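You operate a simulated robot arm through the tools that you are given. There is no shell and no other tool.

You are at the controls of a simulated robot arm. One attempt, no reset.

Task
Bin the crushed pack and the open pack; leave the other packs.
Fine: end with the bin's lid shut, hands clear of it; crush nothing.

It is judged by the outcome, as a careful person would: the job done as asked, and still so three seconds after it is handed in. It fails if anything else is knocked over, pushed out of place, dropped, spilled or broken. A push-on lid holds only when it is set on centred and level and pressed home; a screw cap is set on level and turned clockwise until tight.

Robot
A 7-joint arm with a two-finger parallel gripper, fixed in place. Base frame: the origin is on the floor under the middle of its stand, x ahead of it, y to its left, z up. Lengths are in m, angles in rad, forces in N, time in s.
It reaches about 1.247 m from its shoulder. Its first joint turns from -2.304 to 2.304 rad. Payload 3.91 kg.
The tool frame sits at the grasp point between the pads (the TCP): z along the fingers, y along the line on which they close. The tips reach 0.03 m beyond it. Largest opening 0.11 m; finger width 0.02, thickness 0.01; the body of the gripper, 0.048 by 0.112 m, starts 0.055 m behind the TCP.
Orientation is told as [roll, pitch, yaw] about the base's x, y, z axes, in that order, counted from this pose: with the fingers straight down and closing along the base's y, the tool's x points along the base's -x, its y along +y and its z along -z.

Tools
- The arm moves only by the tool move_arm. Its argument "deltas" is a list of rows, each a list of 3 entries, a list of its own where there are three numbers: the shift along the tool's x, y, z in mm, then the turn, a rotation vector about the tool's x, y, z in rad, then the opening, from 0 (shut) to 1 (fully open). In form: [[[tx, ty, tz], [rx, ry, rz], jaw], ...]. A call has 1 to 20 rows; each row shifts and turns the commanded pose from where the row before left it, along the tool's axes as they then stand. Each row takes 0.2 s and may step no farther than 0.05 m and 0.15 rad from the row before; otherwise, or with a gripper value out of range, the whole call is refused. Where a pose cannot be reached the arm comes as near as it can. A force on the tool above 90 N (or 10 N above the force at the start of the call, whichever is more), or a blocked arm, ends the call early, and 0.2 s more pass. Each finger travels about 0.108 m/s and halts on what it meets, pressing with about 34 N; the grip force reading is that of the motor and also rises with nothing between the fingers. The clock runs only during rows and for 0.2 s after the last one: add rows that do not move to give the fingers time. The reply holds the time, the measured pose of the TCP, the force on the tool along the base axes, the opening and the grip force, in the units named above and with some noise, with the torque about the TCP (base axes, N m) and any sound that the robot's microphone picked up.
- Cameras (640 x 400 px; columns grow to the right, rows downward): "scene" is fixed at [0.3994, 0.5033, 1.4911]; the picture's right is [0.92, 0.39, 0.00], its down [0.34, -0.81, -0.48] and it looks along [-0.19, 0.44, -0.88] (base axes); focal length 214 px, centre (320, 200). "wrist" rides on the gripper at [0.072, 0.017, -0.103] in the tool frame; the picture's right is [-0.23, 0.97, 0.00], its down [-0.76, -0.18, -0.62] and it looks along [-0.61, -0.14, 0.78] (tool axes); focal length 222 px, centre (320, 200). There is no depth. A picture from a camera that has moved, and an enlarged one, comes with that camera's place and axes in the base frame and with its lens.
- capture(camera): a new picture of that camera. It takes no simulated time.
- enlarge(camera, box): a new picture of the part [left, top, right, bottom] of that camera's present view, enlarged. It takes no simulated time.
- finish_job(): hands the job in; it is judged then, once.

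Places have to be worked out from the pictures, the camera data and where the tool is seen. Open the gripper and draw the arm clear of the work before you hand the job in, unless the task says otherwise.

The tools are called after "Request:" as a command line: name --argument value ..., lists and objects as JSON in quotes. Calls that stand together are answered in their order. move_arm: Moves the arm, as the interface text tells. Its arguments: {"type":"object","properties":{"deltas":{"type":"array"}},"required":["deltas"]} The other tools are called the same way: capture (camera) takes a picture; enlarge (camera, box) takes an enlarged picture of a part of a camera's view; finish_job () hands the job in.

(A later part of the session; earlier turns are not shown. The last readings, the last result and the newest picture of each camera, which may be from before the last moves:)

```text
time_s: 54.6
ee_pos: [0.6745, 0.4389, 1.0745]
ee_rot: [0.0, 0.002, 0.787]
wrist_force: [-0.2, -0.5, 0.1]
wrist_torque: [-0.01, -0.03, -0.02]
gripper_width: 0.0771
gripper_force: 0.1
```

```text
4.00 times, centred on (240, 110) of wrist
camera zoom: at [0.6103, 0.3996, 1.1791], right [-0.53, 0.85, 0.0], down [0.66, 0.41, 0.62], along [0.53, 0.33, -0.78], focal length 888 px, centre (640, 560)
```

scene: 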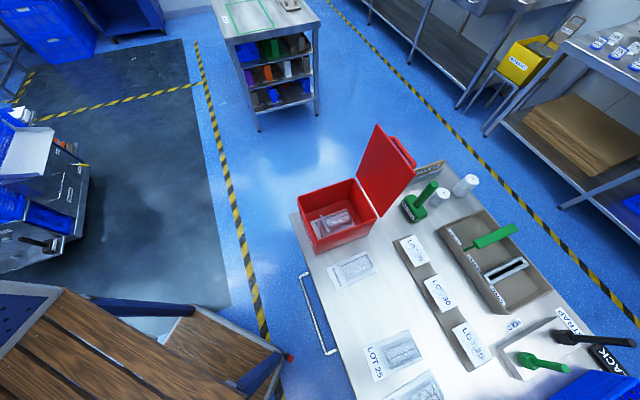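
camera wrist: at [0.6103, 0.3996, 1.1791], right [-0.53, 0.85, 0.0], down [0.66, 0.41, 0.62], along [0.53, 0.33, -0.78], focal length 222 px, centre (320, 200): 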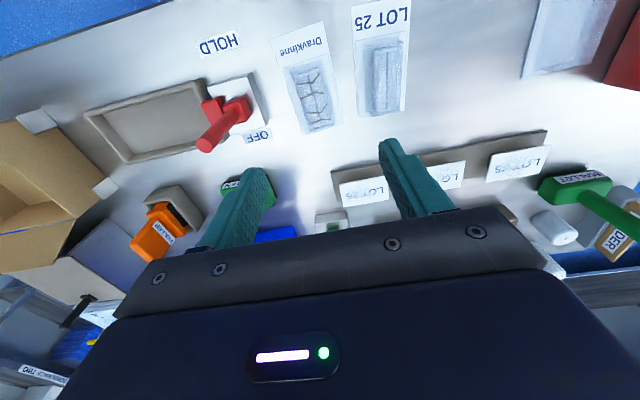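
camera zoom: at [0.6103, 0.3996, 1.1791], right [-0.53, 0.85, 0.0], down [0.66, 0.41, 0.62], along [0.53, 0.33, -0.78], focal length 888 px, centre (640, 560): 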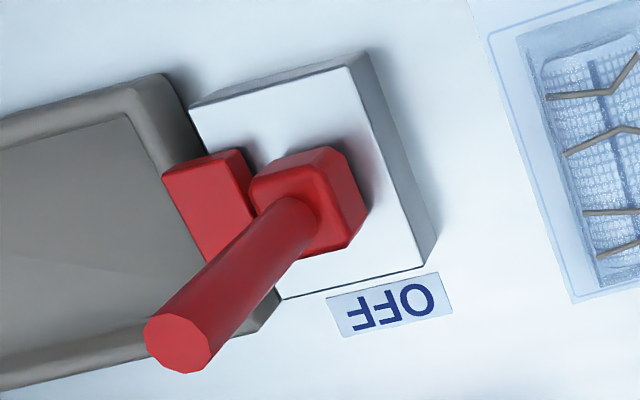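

The crushed pack D is centred near (0.6785, 0.429), rotated ~2° from the tool, blister centre ≈(0.689, 0.439). The OFF lever stands ~10 cm to its side, so there's clearance. I'll align and descend partway.

Request:
move_arm --deltas '[[[-10.6, -9.9, 0], [0, 0, -0.038], 0.62], [[0, 0, 40], [0, 0, 0], 0.56], [[0, 0, 40], [0, 0, 0], 0.56], [[0, 0, 40], [0, 0, 0], 0.56], [[0, 0, 24], [0, 0, 0], 0.56], [[0, 0, 0], [0, 0, 0], 0.56]]'

Request:
capture --camera "wrist"

Request:
enlarge --camera "wrist" --box '[220, 40, 420, 220]'

```text
time_s: 56.0
ee_pos: [0.6885, 0.4405, 0.9291]
ee_rot: [0.0, 0.002, 0.827]
wrist_force: [-0.3, -0.7, -0.1]
wrist_torque: [0.02, 0.01, -0.01]
gripper_width: 0.0616
gripper_force: 0.1
```

```text
taken
camera wrist: at [0.6267, 0.3978, 1.034], right [-0.56, 0.83, 0.0], down [0.65, 0.44, 0.62], along [0.52, 0.35, -0.78], focal length 222 px, centre (320, 200)
```

wrist: 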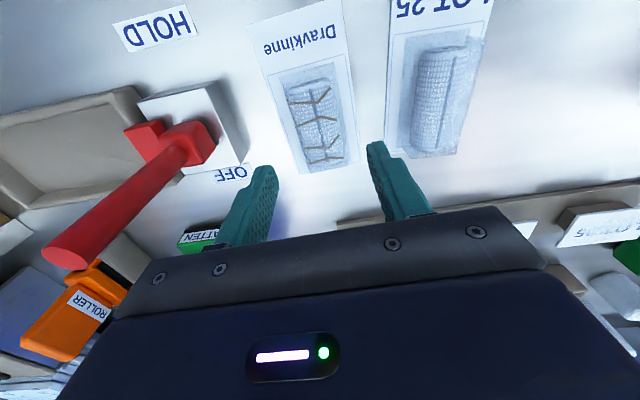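

```text
2.22 times, centred on (320, 130) of wrist
camera zoom: at [0.6267, 0.3978, 1.034], right [-0.56, 0.83, 0.0], down [0.65, 0.44, 0.62], along [0.52, 0.35, -0.78], focal length 494 px, centre (320, 356)
```

zoom: 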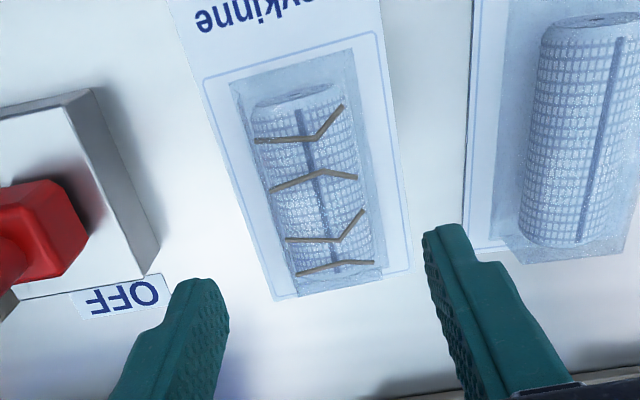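

Centred over the crushed blister; it looks lower than the others. I'll descend with the jaws straddling it, finishing in fine steps to the same grip height as before.

Request:
move_arm --deltas '[[[0, 0, 25], [0, 0, 0], 0.56], [[0, 0, 25], [0, 0, 0], 0.56], [[0, 0, 14], [0, 0, 0], 0.56], [[0, 0, 3], [0, 0, 0], 0.56], [[0, 0, 3], [0, 0, 0], 0.56], [[0, 0, 3], [0, 0, 0], 0.56], [[0, 0, 0], [0, 0, 0], 0.56]]'

Request:
enlarge --camera "wrist" --box '[220, 40, 420, 240]'

```text
time_s: 57.6
ee_pos: [0.6894, 0.4378, 0.8561]
ee_rot: [-0.001, 0.002, 0.824]
wrist_force: [0.0, -0.2, -0.7]
wrist_torque: [0.01, -0.02, 0.0]
gripper_width: 0.0616
gripper_force: 0.0
```

```text
2.00 times, centred on (320, 140) of wrist
camera zoom: at [0.6271, 0.3972, 0.9612], right [-0.56, 0.83, 0.0], down [0.65, 0.44, 0.62], along [0.51, 0.35, -0.78], focal length 444 px, centre (320, 320)
```

zoom: 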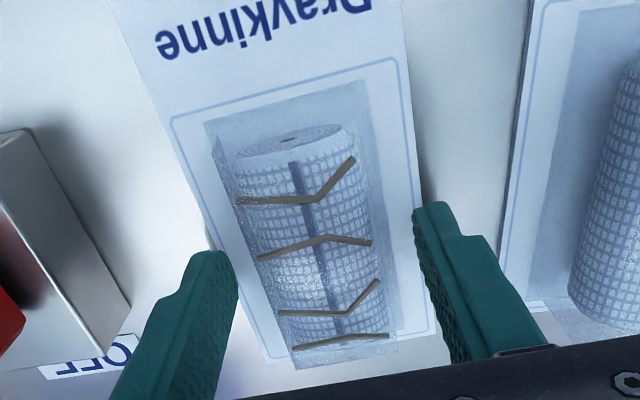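

No contact; fingers straddle the blister evenly. Lowering 1.5 mm more and closing in stages.

Request:
move_arm --deltas '[[[0, 0, 1.5], [0, 0, 0], 0.48], [[0, 0, 0], [0, 0, 0], 0.42], [[0, 0, 0], [0, 0, 0], 0.39], [[0, 0, 0], [0, 0, 0], 0.37], [[0, 0, 0], [0, 0, 0], 0.37]]'

Request:
enlarge --camera "wrist" --box '[220, 40, 420, 240]'

```text
time_s: 58.8
ee_pos: [0.6886, 0.44, 0.8556]
ee_rot: [0.001, 0.003, 0.824]
wrist_force: [-0.5, -0.1, 0.2]
wrist_torque: [0.0, 0.02, -0.01]
gripper_width: 0.0407
gripper_force: 0.0
```

```text
2.00 times, centred on (320, 140) of wrist
camera zoom: at [0.6274, 0.3973, 0.9599], right [-0.56, 0.83, 0.0], down [0.65, 0.44, 0.62], along [0.51, 0.35, -0.78], focal length 444 px, centre (320, 320)
```

zoom: 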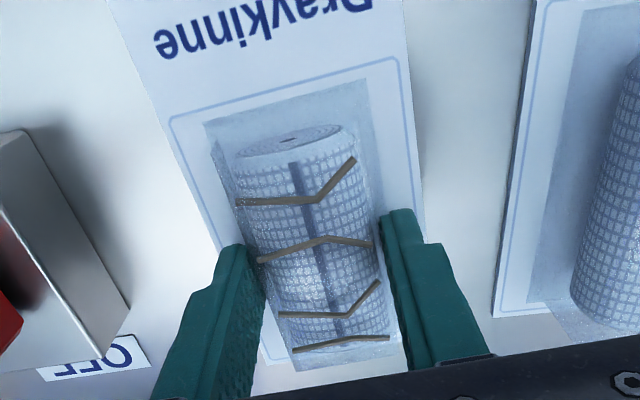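

Request:
move_arm --deltas '[[[0, 0, 0], [0, 0, 0], 0.36], [[0, 0, 0], [0, 0, 0], 0.352], [[0, 0, 0], [0, 0, 0], 0.344], [[0, 0, 0], [0, 0, 0], 0.344]]'

```text
time_s: 59.8
ee_pos: [0.6892, 0.4393, 0.8548]
ee_rot: [0.001, 0.002, 0.824]
wrist_force: [-0.1, -0.4, 0.9]
wrist_torque: [0.0, 0.0, -0.02]
gripper_width: 0.039
gripper_force: 1.7
```

Contact at ~39 mm as with the first pack. Slightly firmer, then a short test lift.

Request:
move_arm --deltas '[[[0, 0, 0], [0, 0, 0], 0.342], [[0, 0, 0], [0, 0, 0], 0.342], [[0, 0, -2], [0, 0, 0], 0.342], [[0, 0, -3], [0, 0, 0], 0.342], [[0, 0, -5], [0, 0, 0], 0.342], [[0, 0, 0], [0, 0, 0], 0.342]]'

Request:
enlarge --camera "wrist" --box '[220, 40, 420, 240]'

```text
time_s: 61.2
ee_pos: [0.6894, 0.4386, 0.8656]
ee_rot: [0.0, 0.003, 0.823]
wrist_force: [-1.2, 0.1, -0.4]
wrist_torque: [0.0, 0.01, -0.02]
gripper_width: 0.0393
gripper_force: 1.1
```

```text
2.00 times, centred on (320, 140) of wrist
camera zoom: at [0.6274, 0.3971, 0.9698], right [-0.56, 0.83, 0.0], down [0.65, 0.44, 0.62], along [0.51, 0.35, -0.78], focal length 444 px, centre (320, 320)
```

zoom: 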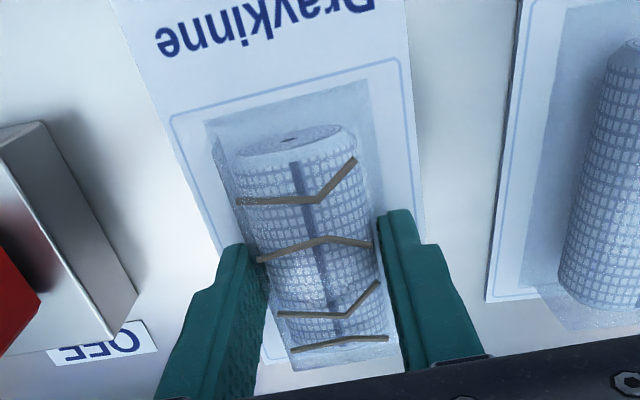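

The crushed pack is off the table and level. I'll firm the grip slightly and lift to z≈1.06.

Request:
move_arm --deltas '[[[0, 0, 0], [0, 0, 0], 0.339], [[0, 0, -8], [0, 0, 0], 0.339], [[0, 0, -14], [0, 0, 0], 0.339], [[0, 0, -20], [0, 0, 0], 0.339], [[0, 0, -20], [0, 0, 0], 0.339], [[0, 0, -20], [0, 0, 0], 0.339], [[0, 0, -20], [0, 0, 0], 0.339], [[0, 0, -20], [0, 0, 0], 0.339], [[0, 0, -20], [0, 0, 0], 0.339], [[0, 0, -20], [0, 0, 0], 0.339], [[0, 0, -20], [0, 0, 0], 0.339], [[0, 0, -16], [0, 0, 0], 0.339], [[0, 0, 0], [0, 0, 0], 0.339]]'

Request:
capture --camera "wrist"

```text
time_s: 64.0
ee_pos: [0.6901, 0.4395, 1.063]
ee_rot: [-0.001, 0.001, 0.823]
wrist_force: [-0.4, 0.1, -1.0]
wrist_torque: [0.01, 0.0, 0.02]
gripper_width: 0.0388
gripper_force: 1.1
```

```text
taken
camera wrist: at [0.6276, 0.3978, 1.1679], right [-0.56, 0.83, 0.0], down [0.65, 0.44, 0.62], along [0.51, 0.35, -0.78], focal length 222 px, centre (320, 200)
```

wrist: 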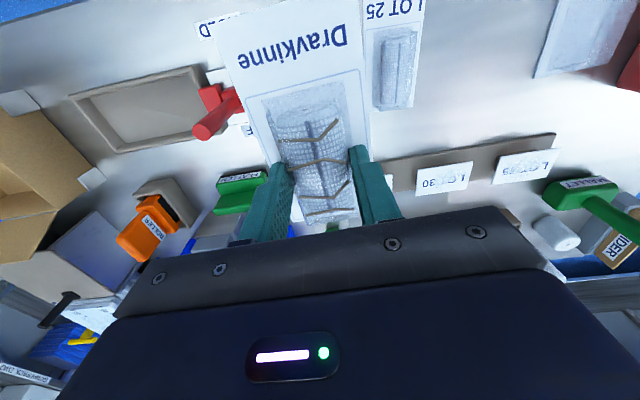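

Pack D is held level. Turning back to the bin's alignment and carrying it along to above the bin.

Request:
move_arm --deltas '[[[0, 0, 0], [0, 0, 0.036], 0.339], [[0, 12, 0], [0, 0, 0], 0.339], [[0.3, 26, 0], [0, 0, 0], 0.339], [[0.3, 30, 0], [0, 0, 0], 0.339], [[0.3, 30, 0], [0, 0, 0], 0.339], [[0.3, 30, 0], [0, 0, 0], 0.339], [[0.3, 30, 0], [0, 0, 0], 0.339], [[0.3, 30, 0], [0, 0, 0], 0.339], [[0.3, 30, 0], [0, 0, 0], 0.339], [[0.3, 30, 0], [0, 0, 0], 0.339], [[0.3, 30, 0], [0, 0, 0], 0.339], [[0.3, 30, 0], [0, 0, 0], 0.339], [[0.3, 30, 0], [0, 0, 0], 0.339], [[0.3, 30, 0], [0, 0, 0], 0.339], [[0.2, 30, 0], [0, 0, 0], 0.339], [[0, 30, 0], [0, 0, 0], 0.339], [[0, 30, 0], [0, 0, 0], 0.339], [[0, 16, 0], [0, 0, 0], 0.339], [[0, 7, 0], [0, 0, 0], 0.339], [[0, 0, 0], [0, 0, 0], 0.339]]'

Request:
capture --camera "wrist"

Request:
capture --camera "scene"

```text
time_s: 68.2
ee_pos: [0.3454, 0.7754, 1.0633]
ee_rot: [0.0, 0.002, 0.79]
wrist_force: [0.2, 0.2, -0.5]
wrist_torque: [-0.02, -0.02, -0.02]
gripper_width: 0.0388
gripper_force: 1.0
```

```text
taken
camera wrist: at [0.2824, 0.736, 1.1683], right [-0.53, 0.85, 0.0], down [0.66, 0.42, 0.62], along [0.53, 0.33, -0.78], focal length 222 px, centre (320, 200)
```

wrist: 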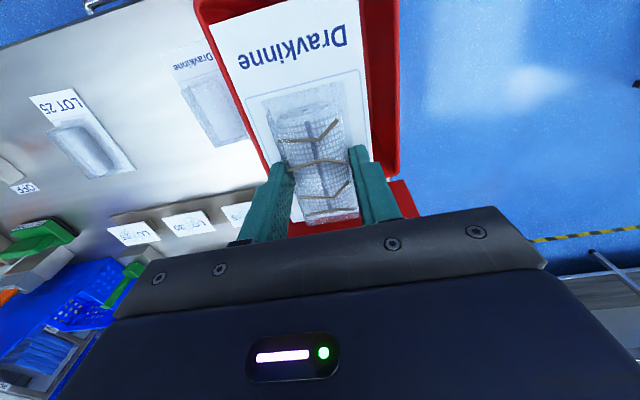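

```text
taken
```

scene: 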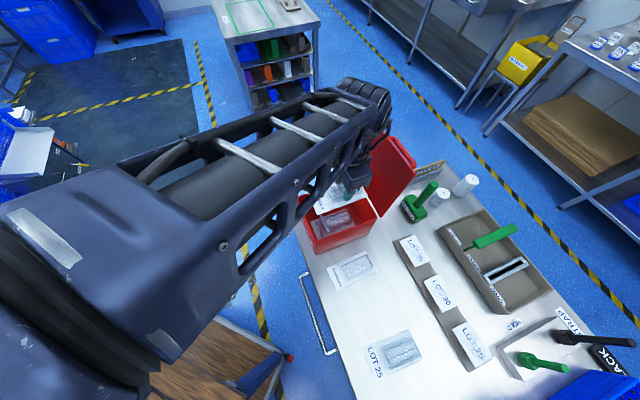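

Over the bin with the lid still open. Lowering in stages.

Request:
move_arm --deltas '[[[0, 0, 15], [0, 0, 0], 0.339], [[0, 0, 20], [0, 0, 0], 0.339], [[0, 0, 20], [0, 0, 0], 0.339], [[0, 0, 20], [0, 0, 0], 0.339], [[0, 0, 20], [0, 0, 0], 0.339], [[0, 0, 10], [0, 0, 0], 0.339], [[0, 0, 0], [0, 0, 0], 0.339]]'

Request:
enlarge --camera "wrist" --box '[160, 0, 450, 250]'

Request:
enlarge --camera "scene" --box '[280, 80, 440, 260]'

```text
time_s: 69.8
ee_pos: [0.3464, 0.776, 0.9568]
ee_rot: [0.001, 0.001, 0.789]
wrist_force: [0.2, 0.2, -0.1]
wrist_torque: [0.03, 0.02, -0.02]
gripper_width: 0.0387
gripper_force: 1.8
```

```text
1.60 times, centred on (305, 125) of wrist
camera zoom: at [0.2821, 0.7363, 1.0623], right [-0.53, 0.85, 0.0], down [0.66, 0.42, 0.62], along [0.53, 0.33, -0.78], focal length 355 px, centre (344, 320)
```

zoom: 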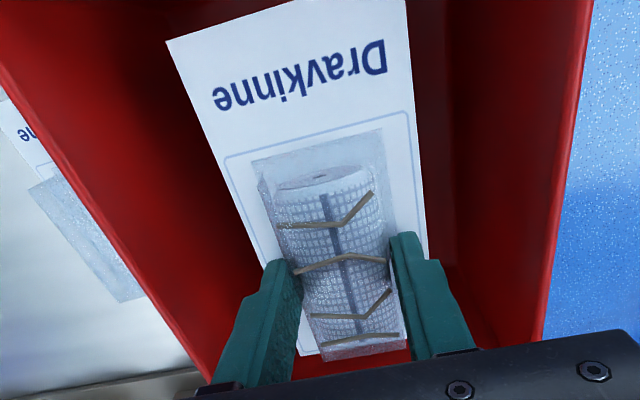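

```text
2.22 times, centred on (360, 170) of scene
camera zoom: at [0.3994, 0.5033, 1.4911], right [0.92, 0.39, 0.0], down [0.34, -0.81, -0.48], along [-0.19, 0.44, -0.88], focal length 477 px, centre (231, 267)
```

zoom: 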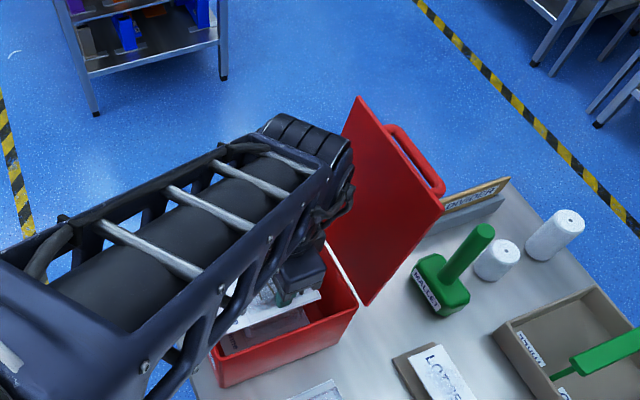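

Clear all round. Lowering another ~42 mm so it is just above the first pack, then releasing.

Request:
move_arm --deltas '[[[0, 0, 12], [0, 0, 0], 0.339], [[0, 0, 12], [0, 0, 0], 0.339], [[0, 0, 8], [0, 0, 0], 0.339], [[0, 0, 5], [0, 0, 0], 0.339], [[0, 0, 3], [0, 0, 0], 0.339], [[0, 0, 2], [0, 0, 0], 0.339], [[0, 0, 0], [0, 0, 0], 0.339]]'

Request:
enlarge --camera "wrist" --box '[160, 0, 450, 250]'

Request:
enlarge --camera "scene" --box '[280, 80, 440, 260]'

```text
time_s: 71.4
ee_pos: [0.3453, 0.7762, 0.9162]
ee_rot: [0.0, 0.004, 0.788]
wrist_force: [0.3, -0.1, -0.1]
wrist_torque: [0.0, 0.01, 0.0]
gripper_width: 0.039
gripper_force: 1.6
```

```text
1.60 times, centred on (305, 125) of wrist
camera zoom: at [0.2822, 0.7362, 1.0208], right [-0.53, 0.85, 0.0], down [0.66, 0.42, 0.62], along [0.53, 0.33, -0.78], focal length 355 px, centre (344, 320)
```

zoom: 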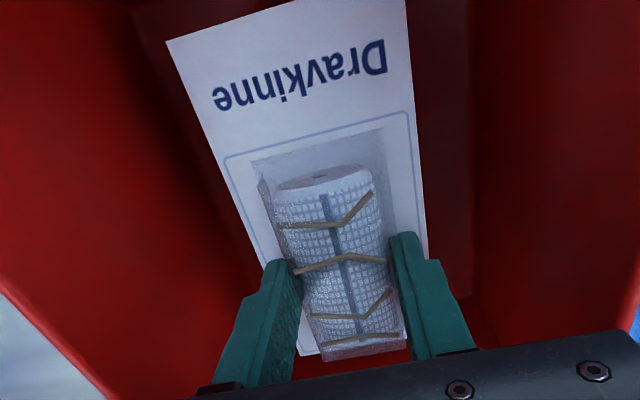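

```text
2.22 times, centred on (360, 170) of scene
camera zoom: at [0.3994, 0.5033, 1.4911], right [0.92, 0.39, 0.0], down [0.34, -0.81, -0.48], along [-0.19, 0.44, -0.88], focal length 477 px, centre (231, 267)
```

zoom: 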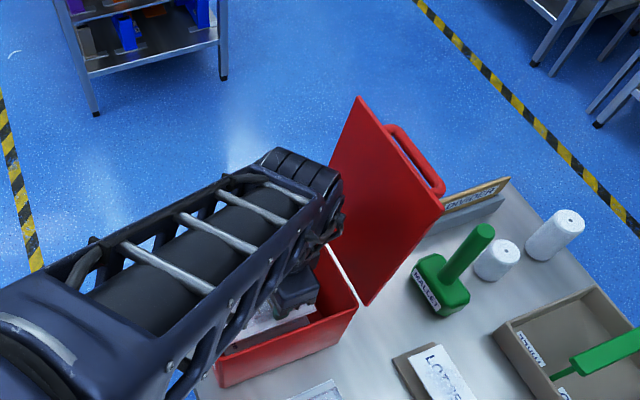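

No contact yet; I'll ease down 8 mm more in small steps and then release.

Request:
move_arm --deltas '[[[0, 0, 3], [0, 0, 0], 0.339], [[0, 0, 3], [0, 0, 0], 0.339], [[0, 0, 2], [0, 0, 0], 0.339], [[0, 0, 0], [0, 0, 0], 0.339], [[0, 0, 0], [0, 0, 0], 0.36], [[0, 0, 0], [0, 0, 0], 0.42], [[0, 0, 0], [0, 0, 0], 0.52], [[0, 0, 0], [0, 0, 0], 0.52]]'

Request:
enlarge --camera "wrist" --box '[160, 0, 450, 250]'

```text
time_s: 73.2
ee_pos: [0.3458, 0.7758, 0.9098]
ee_rot: [0.0, 0.003, 0.788]
wrist_force: [0.4, 0.6, 0.0]
wrist_torque: [0.02, 0.03, -0.01]
gripper_width: 0.0573
gripper_force: 0.0
```

```text
1.60 times, centred on (305, 125) of wrist
camera zoom: at [0.282, 0.7361, 1.0133], right [-0.53, 0.85, 0.0], down [0.66, 0.42, 0.62], along [0.53, 0.33, -0.78], focal length 355 px, centre (344, 320)
```

zoom: 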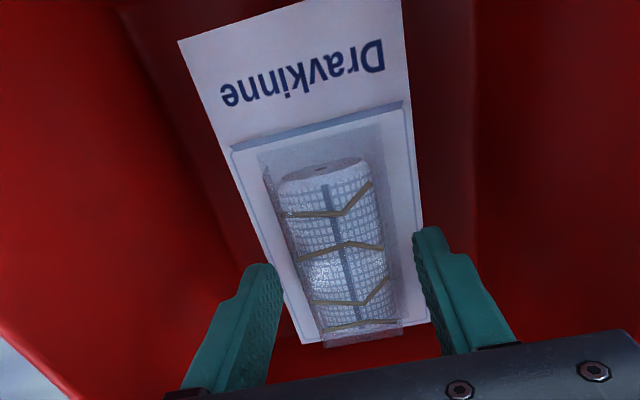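

Both packs are now in the bin, the crushed one resting on the open one. I'll raise clear, then inspect the bin contents and the lid handle.

Request:
move_arm --deltas '[[[0, 0, -10], [0, 0, 0], 0.52], [[0, 0, -25], [0, 0, 0], 0.52], [[0, 0, -40], [0, 0, 0], 0.52], [[0, 0, -45], [0, 0, 0], 0.52], [[0, 0, -45], [0, 0, 0], 0.52], [[0, 0, -45], [0, 0, 0], 0.52], [[0, 0, -45], [0, 0, 0], 0.4], [[0, 0, -45], [0, 0, 0], 0.3], [[0, 0, 0], [0, 0, 0], 0.3]]'

Request:
capture --camera "wrist"

Request:
enlarge --camera "scene" --box '[340, 100, 440, 200]'

```text
time_s: 75.2
ee_pos: [0.3447, 0.7752, 1.2088]
ee_rot: [0.002, 0.002, 0.789]
wrist_force: [-0.2, -0.1, 0.1]
wrist_torque: [0.04, 0.0, 0.01]
gripper_width: 0.033
gripper_force: 0.2
```

```text
taken
camera wrist: at [0.2815, 0.7368, 1.313], right [-0.53, 0.85, 0.0], down [0.66, 0.42, 0.62], along [0.53, 0.33, -0.78], focal length 222 px, centre (320, 200)
```

wrist: 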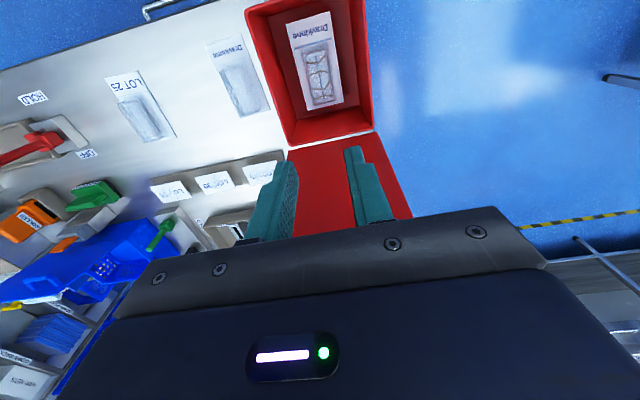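

```text
4.00 times, centred on (390, 150) of scene
camera zoom: at [0.3994, 0.5033, 1.4911], right [0.92, 0.39, 0.0], down [0.34, -0.81, -0.48], along [-0.19, 0.44, -0.88], focal length 858 px, centre (40, 400)
```

zoom: 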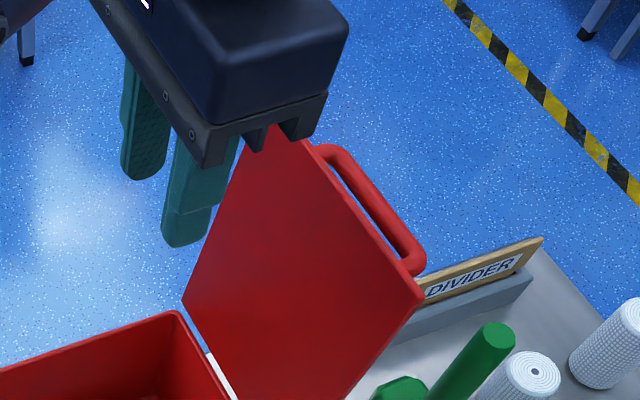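

Both packs lie in the bin well below the rim. I'll now raise a little and yaw back so the jaws close across the handle bar, then look at it.

Request:
move_arm --deltas '[[[0, 0, -20], [0, 0, 0], 0.3], [[0, 0, 0], [0, 0, -0.131], 0.3], [[0, 0, 0], [0, 0, -0.131], 0.3], [[0, 0, 0], [0, 0, -0.131], 0.3], [[0, 0, 0], [0, 0, -0.131], 0.3], [[0, 0, 0], [0, 0, -0.131], 0.3], [[0, 0, 0], [0, 0, -0.131], 0.3], [[0, 0, 0], [0, 0, -0.131], 0.3], [[0, 0, 0], [0, 0, -0.131], 0.3], [[0, 0, 0], [0, 0, -0.131], 0.3], [[0, 0, 0], [0, 0, -0.131], 0.3], [[0, 0, 0], [0, 0, -0.131], 0.3], [[0, 0, 0], [0, 0, -0.129], 0.3], [[0, 0, 0], [0, 0, 0], 0.3]]'

Request:
enlarge --camera "wrist" --box '[140, 0, 420, 230]'

Request:
enlarge --camera "scene" --box '[290, 100, 430, 260]'

```text
time_s: 78.2
ee_pos: [0.3455, 0.7759, 1.2288]
ee_rot: [0.001, 0.0, 2.36]
wrist_force: [1.1, 1.1, -0.1]
wrist_torque: [-0.02, 0.01, 0.0]
gripper_width: 0.0331
gripper_force: 0.0
```

```text
1.74 times, centred on (280, 115) of wrist
camera zoom: at [0.3852, 0.7128, 1.3328], right [-0.85, -0.53, 0.0], down [-0.41, 0.66, 0.62], along [-0.33, 0.53, -0.78], focal length 386 px, centre (390, 348)
```

zoom: 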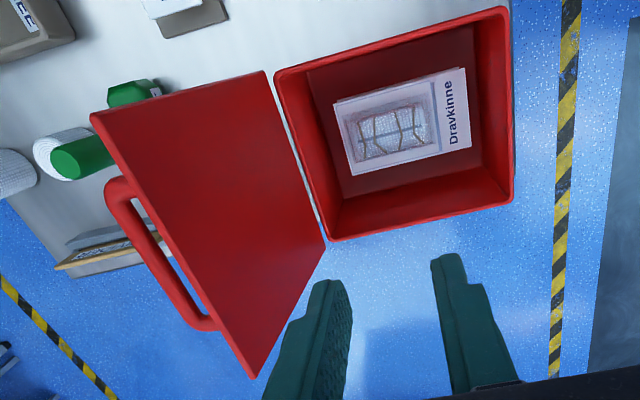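

```text
2.50 times, centred on (360, 180) of scene
camera zoom: at [0.3994, 0.5033, 1.4911], right [0.92, 0.39, 0.0], down [0.34, -0.81, -0.48], along [-0.19, 0.44, -0.88], focal length 536 px, centre (220, 250)
```

zoom: 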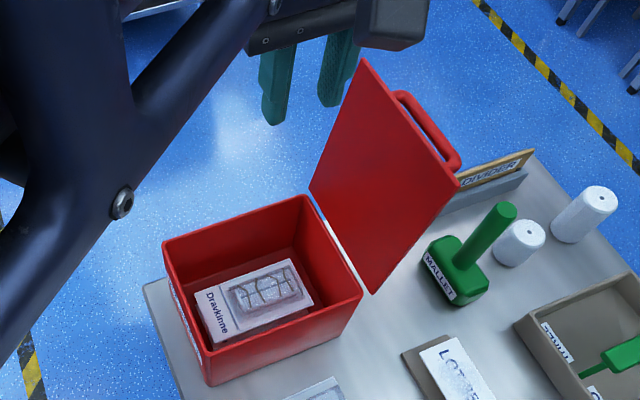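

The lid stands at ~98°; triangulating the two views puts the bar's middle near (0.443, 0.868, 1.128). I'll tilt the tool slightly outward as before and move above it.

Request:
move_arm --deltas '[[[3.8, 0, 0], [0.08, 0, 0], 0.25], [[0, 0, 0], [0.08, 0, 0], 0.22], [[0, 0, 0], [0.08, 0, 0], 0.22], [[0, -42.7, 10.5], [0, 0, 0], 0.22], [[0, -42.7, 10.5], [0, 0, 0], 0.22], [[0, -39, 9.6], [0, 0, 0], 0.22], [[0, 0, 0], [0, 0, 0], 0.22]]'

Request:
capture --camera "wrist"

Request:
enlarge --camera "wrist" --box '[240, 40, 440, 230]'

```text
time_s: 79.8
ee_pos: [0.4393, 0.8657, 1.226]
ee_rot: [-0.236, -0.001, 2.362]
wrist_force: [0.4, 0.2, -0.5]
wrist_torque: [0.0, 0.0, -0.01]
gripper_width: 0.0244
gripper_force: 0.1
```

```text
taken
camera wrist: at [0.4617, 0.7845, 1.3246], right [-0.83, -0.51, -0.23], down [-0.52, 0.56, 0.65], along [-0.2, 0.66, -0.73], focal length 222 px, centre (320, 200)
```

wrist: 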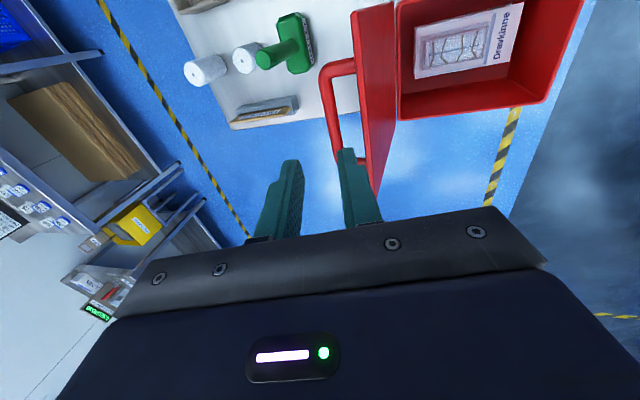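

```text
2.11 times, centred on (340, 135) of wrist
camera zoom: at [0.4617, 0.7845, 1.3246], right [-0.83, -0.51, -0.23], down [-0.52, 0.56, 0.65], along [-0.2, 0.66, -0.73], focal length 468 px, centre (278, 337)
```

zoom: 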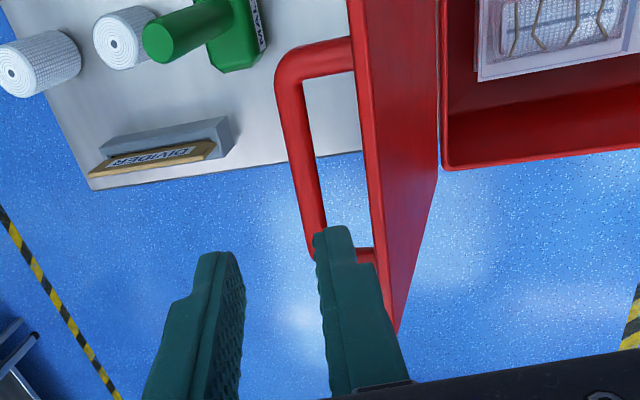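

The bar is ~12 mm to the front side of the tool's axis at its depth. I'll shift accordingly and descend along the tool axis partway, then re-check.

Request:
move_arm --deltas '[[[0, 12, 0], [0, 0, 0], 0.21], [[0, 0, 20], [0, 0, 0], 0.21], [[0, 0, 15], [0, 0, 0], 0.21], [[0, 0, 0], [0, 0, 0], 0.21]]'

Request:
enlarge --camera "wrist" --box '[240, 40, 440, 230]'

```text
time_s: 80.8
ee_pos: [0.4369, 0.8628, 1.1907]
ee_rot: [-0.236, -0.001, 2.358]
wrist_force: [0.6, 0.5, 0.1]
wrist_torque: [0.01, -0.03, 0.03]
gripper_width: 0.0229
gripper_force: 0.1
```

```text
2.11 times, centred on (340, 135) of wrist
camera zoom: at [0.4589, 0.7818, 1.2886], right [-0.83, -0.51, -0.23], down [-0.52, 0.56, 0.65], along [-0.2, 0.66, -0.73], focal length 468 px, centre (278, 337)
```

zoom: 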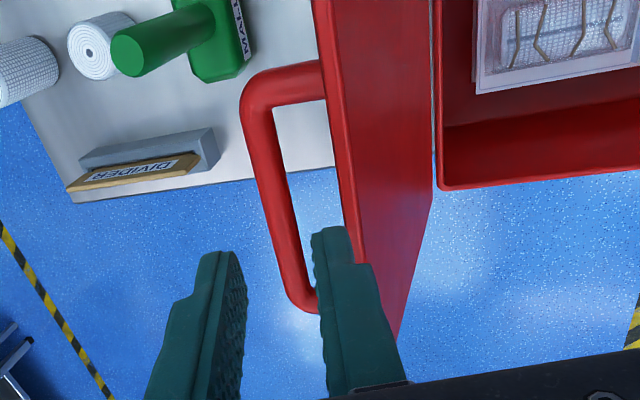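

Nearly aligned (about 2 mm off). Small correction and continue down along the tool axis.

Request:
move_arm --deltas '[[[0, 1.5, 10], [0, 0, 0], 0.21], [[0, 0, 10], [0, 0, 0], 0.21], [[0, 0, 0], [0, 0, 0], 0.21]]'

Request:
enlarge --camera "wrist" --box '[240, 40, 440, 230]'

```text
time_s: 81.6
ee_pos: [0.4394, 0.8626, 1.1785]
ee_rot: [-0.247, -0.004, 2.36]
wrist_force: [0.9, 14.4, 59.0]
wrist_torque: [0.06, 0.28, -0.1]
gripper_width: 0.0113
gripper_force: 0.2
```

```text
2.11 times, centred on (340, 135) of wrist
camera zoom: at [0.4605, 0.7823, 1.2744], right [-0.83, -0.51, -0.24], down [-0.52, 0.55, 0.65], along [-0.2, 0.66, -0.72], focal length 468 px, centre (278, 337)
```

zoom: 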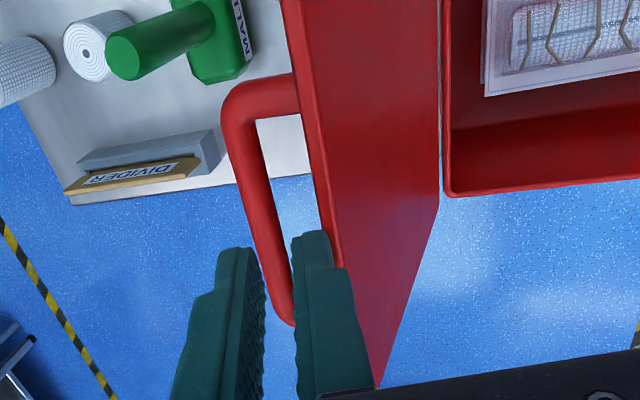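

The inner finger landed on the lid's top edge (59 N upward) because the tilted tool crosses the lid's lean. I'll back straight off at once and check nothing shifted.

Request:
move_arm --deltas '[[[0, 0, -15], [0, 0, 0], 0.1], [[0, 0, -15], [0, 0, 0], 0.15], [[0, 0, -10], [0, 0, 0], 0.17], [[0, 0, 0], [0, 0, 0], 0.17]]'

Request:
capture --camera "wrist"

Request:
enlarge --camera "scene" --box '[290, 100, 430, 260]'

```text
time_s: 82.6
ee_pos: [0.4318, 0.8578, 1.2097]
ee_rot: [-0.237, 0.0, 2.359]
wrist_force: [-0.4, -0.2, -0.1]
wrist_torque: [0.0, 0.01, -0.01]
gripper_width: 0.0188
gripper_force: 0.0
```

```text
taken
camera wrist: at [0.4544, 0.777, 1.3071], right [-0.83, -0.51, -0.23], down [-0.52, 0.56, 0.65], along [-0.2, 0.66, -0.73], focal length 222 px, centre (320, 200)
```

wrist: 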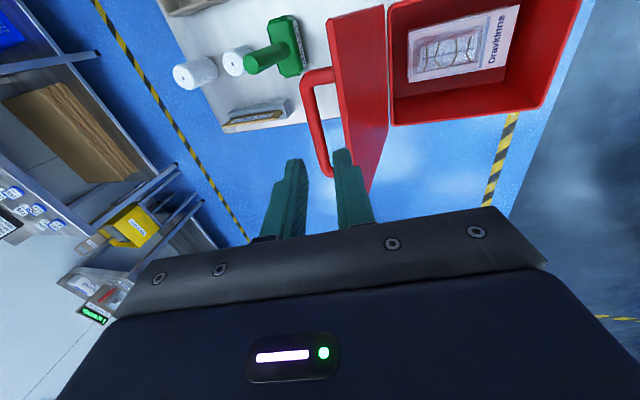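

```text
2.50 times, centred on (360, 180) of scene
camera zoom: at [0.3994, 0.5033, 1.4911], right [0.92, 0.39, 0.0], down [0.34, -0.81, -0.48], along [-0.19, 0.44, -0.88], focal length 536 px, centre (220, 250)
```

zoom: 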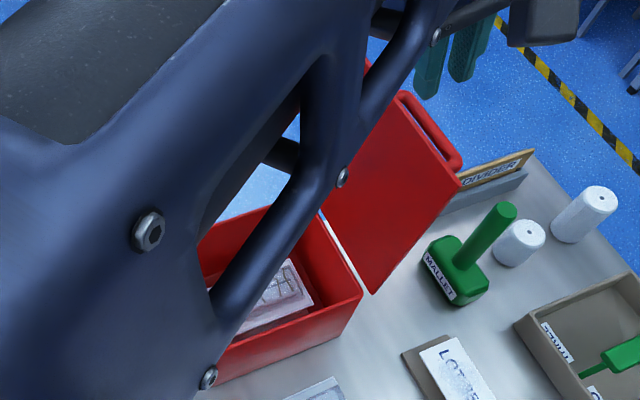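

Lid, bin and contents are unchanged. The lid leans back ~8°, so I need the tool nearly vertical; I'll reduce tilt to ~0.06 and position above the bar with a narrower gap.

Request:
move_arm --deltas '[[[0, 0, -5], [-0.088, 0, 0], 0.175], [[0, 0, 0], [-0.088, 0, 0], 0.175], [[0, 0, 0], [0, 0, 0], 0.175]]'

Request:
enlarge --camera "wrist" --box '[240, 20, 440, 220]'

```text
time_s: 83.4
ee_pos: [0.4312, 0.8562, 1.2149]
ee_rot: [-0.06, -0.001, 2.36]
wrist_force: [-0.4, -0.6, 0.2]
wrist_torque: [0.0, -0.01, 0.0]
gripper_width: 0.0186
gripper_force: 0.2
```

```text
2.00 times, centred on (340, 120) of wrist
camera zoom: at [0.4658, 0.7886, 1.318], right [-0.85, -0.53, -0.06], down [-0.44, 0.64, 0.63], along [-0.3, 0.56, -0.77], focal length 444 px, centre (280, 360)
```

zoom: 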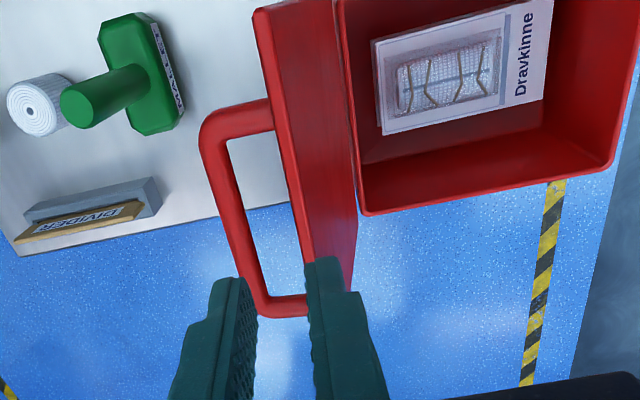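

Measured from this view: bar at about c≈0.935 m along the hinge-normal (z≈1.123) and the lid's handle-side top edge ~29 mm in front of it, so there is room for a finger. I'll shift 20 mm outward and down 15 mm, and check reach.

Request:
move_arm --deltas '[[[0, -10, 3], [0, 0, 0], 0.2], [[0, -9.1, 13.2], [0, 0, 0], 0.2], [[0, 0, 0], [0, 0, 0], 0.2]]'

Request:
enlarge --camera "wrist" --box '[240, 20, 440, 220]'

```text
time_s: 84.2
ee_pos: [0.4427, 0.8651, 1.1966]
ee_rot: [-0.061, 0.0, 2.358]
wrist_force: [0.6, -0.2, -0.5]
wrist_torque: [0.0, 0.0, -0.02]
gripper_width: 0.0221
gripper_force: 0.0
out of reach, approached as far as the arm can: row 2
```

```text
2.00 times, centred on (340, 120) of wrist
camera zoom: at [0.4775, 0.7969, 1.3007], right [-0.85, -0.53, -0.06], down [-0.44, 0.64, 0.63], along [-0.3, 0.56, -0.77], focal length 444 px, centre (280, 360)
```

zoom: 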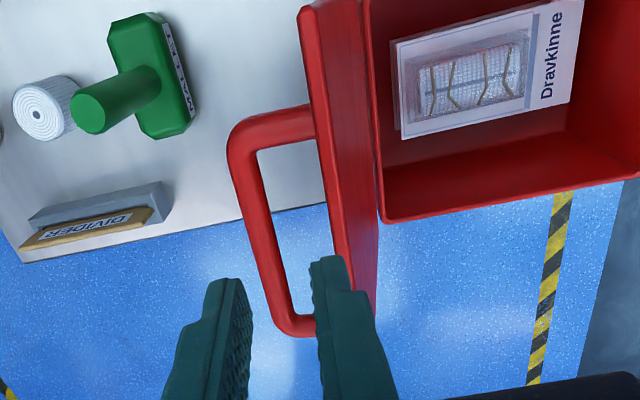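

Slightly beyond reach at this tilt; I'll add 0.04 rad of tilt, which brings the axis onto the bar, and re-check.

Request:
move_arm --deltas '[[[0, 0, 0], [0.04, 0, 0], 0.2], [[0, -3, 0.3], [0, 0, 0], 0.2], [[0, 0, 0], [0, 0, 0], 0.2]]'

Request:
enlarge --camera "wrist" --box '[240, 40, 440, 230]'

```text
time_s: 85.0
ee_pos: [0.4466, 0.8727, 1.1986]
ee_rot: [-0.103, -0.001, 2.358]
wrist_force: [0.6, 0.5, -0.7]
wrist_torque: [-0.02, 0.01, 0.01]
gripper_width: 0.0219
gripper_force: 0.0
out of reach, approached as far as the arm can: row 1
```

```text
2.11 times, centred on (340, 135) of wrist
camera zoom: at [0.4787, 0.8015, 1.3017], right [-0.84, -0.53, -0.1], down [-0.46, 0.62, 0.64], along [-0.28, 0.58, -0.76], focal length 468 px, centre (278, 337)
```

zoom: 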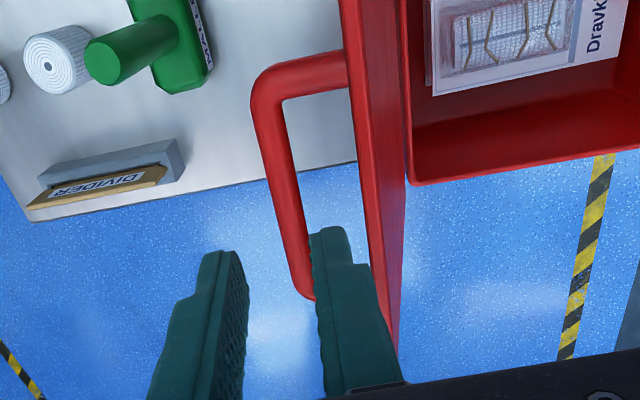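

Now reachable; the bar is 4.8 mm to the front of the axis. Correcting that and descending along the axis in steps.

Request:
move_arm --deltas '[[[0, 4.8, 0], [0, 0, 0], 0.2], [[0, 0, 10], [0, 0, 0], 0.2], [[0, 0, 8], [0, 0, 0], 0.2], [[0, 0, 0], [0, 0, 0], 0.2]]'

Request:
enlarge --camera "wrist" --box '[240, 40, 440, 230]'

```text
time_s: 86.0
ee_pos: [0.4462, 0.875, 1.1822]
ee_rot: [-0.101, -0.001, 2.359]
wrist_force: [-0.2, 0.2, 0.5]
wrist_torque: [0.02, 0.0, 0.02]
gripper_width: 0.0219
gripper_force: 0.0
out of reach, approached as far as the arm can: row 2
```

```text
2.11 times, centred on (340, 135) of wrist
camera zoom: at [0.4781, 0.8054, 1.2855], right [-0.84, -0.53, -0.1], down [-0.46, 0.62, 0.64], along [-0.28, 0.58, -0.76], focal length 468 px, centre (278, 337)
```

zoom: 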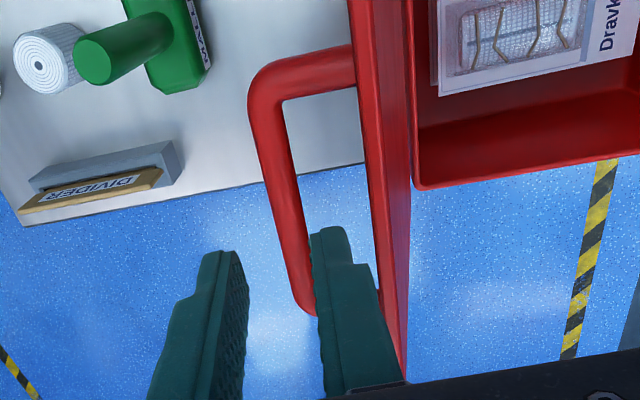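

The measured pose overshot outward by ~4–5 mm near the reach limit; I'll shift 5 mm frontward without descending and re-read.

Request:
move_arm --deltas '[[[0, 5, 0], [0, 0, 0], 0.2], [[0, 0, 0], [0, 0, 0], 0.2]]'

Request:
enlarge --camera "wrist" --box '[240, 40, 440, 230]'

```text
time_s: 86.6
ee_pos: [0.446, 0.8763, 1.1825]
ee_rot: [-0.102, -0.001, 2.359]
wrist_force: [0.2, 0.0, -0.6]
wrist_torque: [0.01, 0.01, -0.02]
gripper_width: 0.022
gripper_force: 0.1
out of reach, approached as far as the arm can: row 1
```

```text
2.11 times, centred on (340, 135) of wrist
camera zoom: at [0.4781, 0.8054, 1.2856], right [-0.84, -0.53, -0.1], down [-0.46, 0.62, 0.64], along [-0.28, 0.58, -0.76], focal length 468 px, centre (278, 337)
```

zoom: 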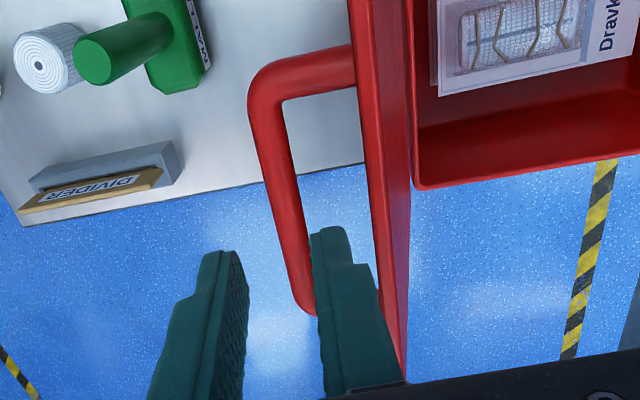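

The arm didn't respond to that shift near its limit. I'll raise a little to unload the configuration and see how it tracks.

Request:
move_arm --deltas '[[[0, 0, -10], [0, 0, 0], 0.2], [[0, 0, 0], [0, 0, 0], 0.2]]'

```text
time_s: 87.2
ee_pos: [0.4456, 0.8748, 1.193]
ee_rot: [-0.102, 0.0, 2.36]
wrist_force: [0.0, 0.1, 0.2]
wrist_torque: [-0.02, -0.03, 0.01]
gripper_width: 0.022
gripper_force: 0.0
```

Request:
move_arm --deltas '[[[0, 5, 0], [0, 0, 0], 0.2], [[0, 0, 0], [0, 0, 0], 0.2]]'

```text
time_s: 87.8
ee_pos: [0.4431, 0.8714, 1.193]
ee_rot: [-0.1, 0.002, 2.361]
wrist_force: [0.8, 1.0, -0.1]
wrist_torque: [-0.02, 0.0, -0.02]
gripper_width: 0.0217
gripper_force: 0.1
```

Request:
move_arm --deltas '[[[0, 0.4, 4], [0, 0, 0], 0.2], [[0, 0, 0], [0, 0, 0], 0.2]]'

```text
time_s: 88.4
ee_pos: [0.4432, 0.8745, 1.1888]
ee_rot: [-0.1, 0.0, 2.359]
wrist_force: [-0.5, -0.1, -0.2]
wrist_torque: [0.02, 0.01, -0.01]
gripper_width: 0.0222
gripper_force: 0.0
out of reach, approached as far as the arm can: row 1
```

Tilt seems to be what limits it when going lower. A nearly vertical tool worked at this spot before, so I'll reduce tilt to ~0.04 and check.

Request:
move_arm --deltas '[[[0, 0, -3], [0, 0, 0], 0.225], [[0, 0, 0], [-0.06, 0, 0], 0.225], [[0, 0, 0], [0, 0, 0], 0.225]]'

Request:
enlarge --camera "wrist" --box '[240, 40, 440, 230]'

Request:
capture --camera "scene"

```text
time_s: 89.2
ee_pos: [0.4406, 0.8661, 1.1885]
ee_rot: [-0.041, 0.001, 2.359]
wrist_force: [-0.6, 0.6, -0.1]
wrist_torque: [-0.03, -0.04, -0.01]
gripper_width: 0.0247
gripper_force: 0.1
out of reach, approached as far as the arm can: row 2
```

```text
2.11 times, centred on (340, 135) of wrist
camera zoom: at [0.4753, 0.7996, 1.293], right [-0.85, -0.53, -0.04], down [-0.43, 0.64, 0.63], along [-0.31, 0.55, -0.78], focal length 468 px, centre (278, 337)
```

zoom: 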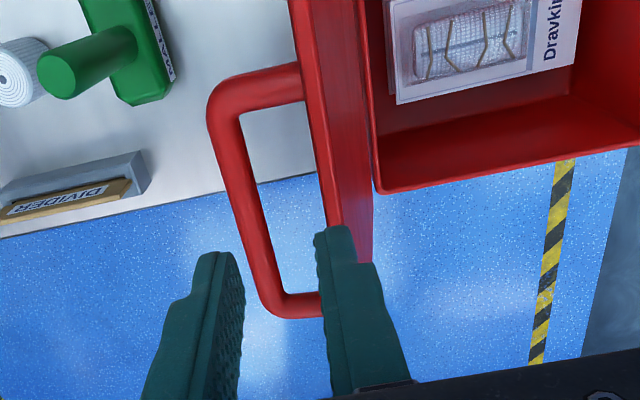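

```text
taken
```

scene: 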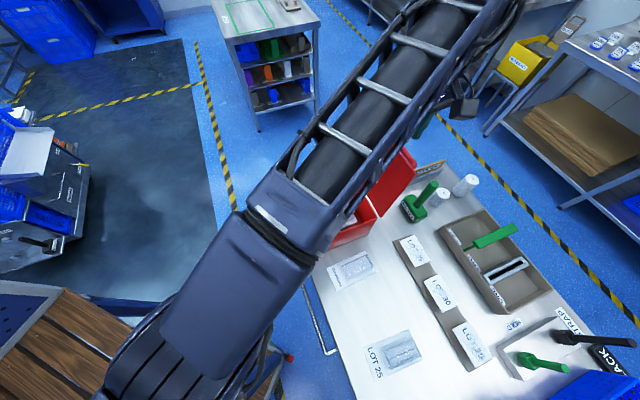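

The elbow is almost straight, so I need a bit more tilt for arm freedom but a narrower jaw gap to clear the lid edge. I'll raise, set tilt ≈0.18 and re-align.

Request:
move_arm --deltas '[[[0, 0, -12], [0.07, 0, 0], 0.18], [[0, 0, -12], [0.07, 0, 0], 0.175], [[0, 0, 0], [0, 0, 0], 0.175], [[0, 0, 0], [0, 0, 0], 0.175]]'

Request:
enlarge --camera "wrist" --box '[240, 40, 440, 230]'

```text
time_s: 90.2
ee_pos: [0.4424, 0.8793, 1.2194]
ee_rot: [-0.182, -0.002, 2.36]
wrist_force: [0.8, 0.2, 1.0]
wrist_torque: [0.02, 0.01, 0.0]
gripper_width: 0.0193
gripper_force: 0.0
out of reach, approached as far as the arm can: row 1, 2
```

```text
2.11 times, centred on (340, 135) of wrist
camera zoom: at [0.4686, 0.8032, 1.319], right [-0.84, -0.52, -0.18], down [-0.5, 0.58, 0.64], along [-0.23, 0.63, -0.74], focal length 468 px, centre (278, 337)
```

zoom: 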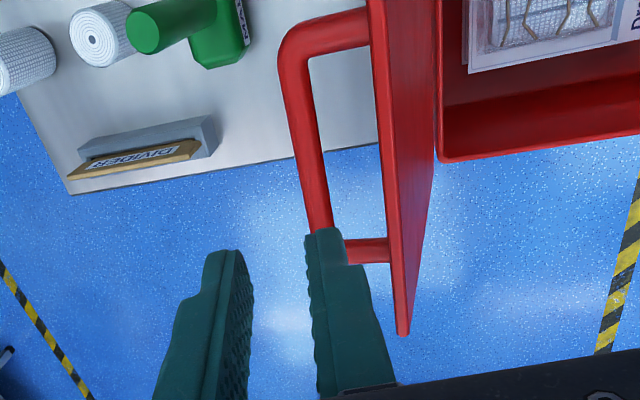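

The elbow is locked straight here. I'll retreat inward ~40 mm to bend it, then come back on the right line.

Request:
move_arm --deltas '[[[0, 20, -8], [0, 0, 0], 0.175], [[0, 20, 0], [0, 0, 0], 0.175], [[0, 0, 0], [0, 0, 0], 0.175]]'

```text
time_s: 91.0
ee_pos: [0.4217, 0.8792, 1.2311]
ee_rot: [-0.18, 0.001, 2.36]
wrist_force: [-0.4, 0.2, -1.3]
wrist_torque: [0.01, 0.0, 0.02]
gripper_width: 0.0195
gripper_force: 0.0
out of reach, approached as far as the arm can: row 1, 2
```

Request:
move_arm --deltas '[[[0, 0, -15], [0, 0, 0], 0.175], [[0, 0, 0], [0, 0, 0], 0.175]]'

```text
time_s: 91.6
ee_pos: [0.4209, 0.8771, 1.246]
ee_rot: [-0.181, 0.0, 2.361]
wrist_force: [0.9, 0.0, -0.6]
wrist_torque: [-0.03, 0.01, -0.01]
gripper_width: 0.0194
gripper_force: 0.1
```

Request:
move_arm --deltas '[[[0, 15, 0], [0, 0, 0], 0.175], [[0, 15, 0], [0, 0, 0], 0.175], [[0, 0, 0], [0, 0, 0], 0.175]]'

```text
time_s: 92.4
ee_pos: [0.405, 0.8766, 1.2506]
ee_rot: [-0.182, 0.003, 2.36]
wrist_force: [0.6, -0.7, -0.2]
wrist_torque: [0.0, 0.0, 0.0]
gripper_width: 0.0193
gripper_force: 0.0
out of reach, approached as far as the arm can: row 1, 2
```

The arm is stuck near full extension; I'll try a larger move straight back toward the base to bend the elbow again (well above the lid).

Request:
move_arm --deltas '[[[16, 43, -10], [0, 0, 0], 0.175], [[0, 0, 0], [0, 0, 0], 0.175]]'

Request:
capture --camera "scene"

```text
time_s: 93.0
ee_pos: [0.3934, 0.8727, 1.268]
ee_rot: [-0.18, 0.002, 2.36]
wrist_force: [-0.1, -0.5, -0.4]
wrist_torque: [0.02, -0.02, 0.01]
gripper_width: 0.0194
gripper_force: 0.0
out of reach, approached as far as the arm can: row 1
```

```text
taken
```

scene: 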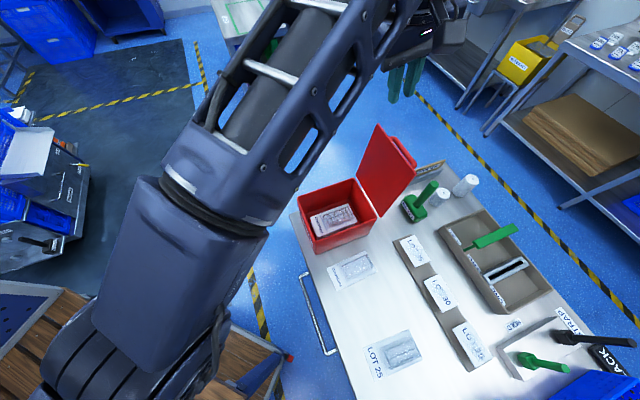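

The arm is sliding along its outer shell. The inward normal of that shell points back and down, so I'll command exactly that direction to make the elbow bend (tips stay ~5 cm above the lid).

Request:
move_arm --deltas '[[[14.5, 43, 16], [0, 0, 0], 0.175], [[0, 0, 0], [0, 0, 0], 0.175]]'

```text
time_s: 93.6
ee_pos: [0.3893, 0.8748, 1.2661]
ee_rot: [-0.181, 0.002, 2.362]
wrist_force: [-0.3, 0.6, 0.0]
wrist_torque: [0.01, 0.0, -0.01]
gripper_width: 0.0195
gripper_force: 0.1
out of reach, approached as far as the arm can: row 1
```

Request:
move_arm --deltas '[[[0, 0, -5], [0.06, 0, 0], 0.175], [[0, 0, -5], [0.06, 0, 0], 0.175], [[0, 0, 0], [0, 0, 0], 0.175]]'

```text
time_s: 94.4
ee_pos: [0.3922, 0.8893, 1.2833]
ee_rot: [-0.302, -0.001, 2.36]
wrist_force: [-0.6, -0.4, 0.2]
wrist_torque: [0.01, -0.03, 0.03]
gripper_width: 0.0192
gripper_force: 0.1
out of reach, approached as far as the arm can: row 1, 2
```

The arm is singular (elbow straight), so only motion along the shell works. A larger move along the shell should make the solver use the elbow; I'll go up and back ~90 mm and then try inward.

Request:
move_arm --deltas '[[[6, 8, -44], [0, 0, 0], 0.175], [[6, 8, -44], [0, 0, 0], 0.175], [[0, 0, 0], [0, 0, 0], 0.175]]'

Request:
move_arm --deltas '[[[10, 30, 10], [0, 0, 0], 0.175], [[0, 0, 0], [0, 0, 0], 0.175]]'

```text
time_s: 95.2
ee_pos: [0.3707, 0.8514, 1.3643]
ee_rot: [-0.301, 0.003, 2.359]
wrist_force: [-1.0, 0.2, -0.2]
wrist_torque: [-0.03, 0.01, -0.01]
gripper_width: 0.0195
gripper_force: 0.1
```

```text
time_s: 95.8
ee_pos: [0.3664, 0.8535, 1.362]
ee_rot: [-0.301, 0.0, 2.36]
wrist_force: [-0.1, 1.1, -0.1]
wrist_torque: [-0.01, -0.02, 0.0]
gripper_width: 0.0192
gripper_force: 0.0
out of reach, approached as far as the arm can: row 1
```

Request:
move_arm --deltas '[[[-8, -8, 43], [0, 0, 0], 0.175], [[10, 28, 7], [0, 0, 0], 0.175], [[10, 28, 7], [0, 0, 0], 0.175], [[0, 0, 0], [0, 0, 0], 0.175]]'

```text
time_s: 96.8
ee_pos: [0.3597, 0.8501, 1.3022]
ee_rot: [-0.3, 0.001, 2.36]
wrist_force: [0.4, 0.9, -0.6]
wrist_torque: [-0.01, -0.02, 0.02]
gripper_width: 0.0193
gripper_force: 0.2
out of reach, approached as far as the arm can: row 2
```

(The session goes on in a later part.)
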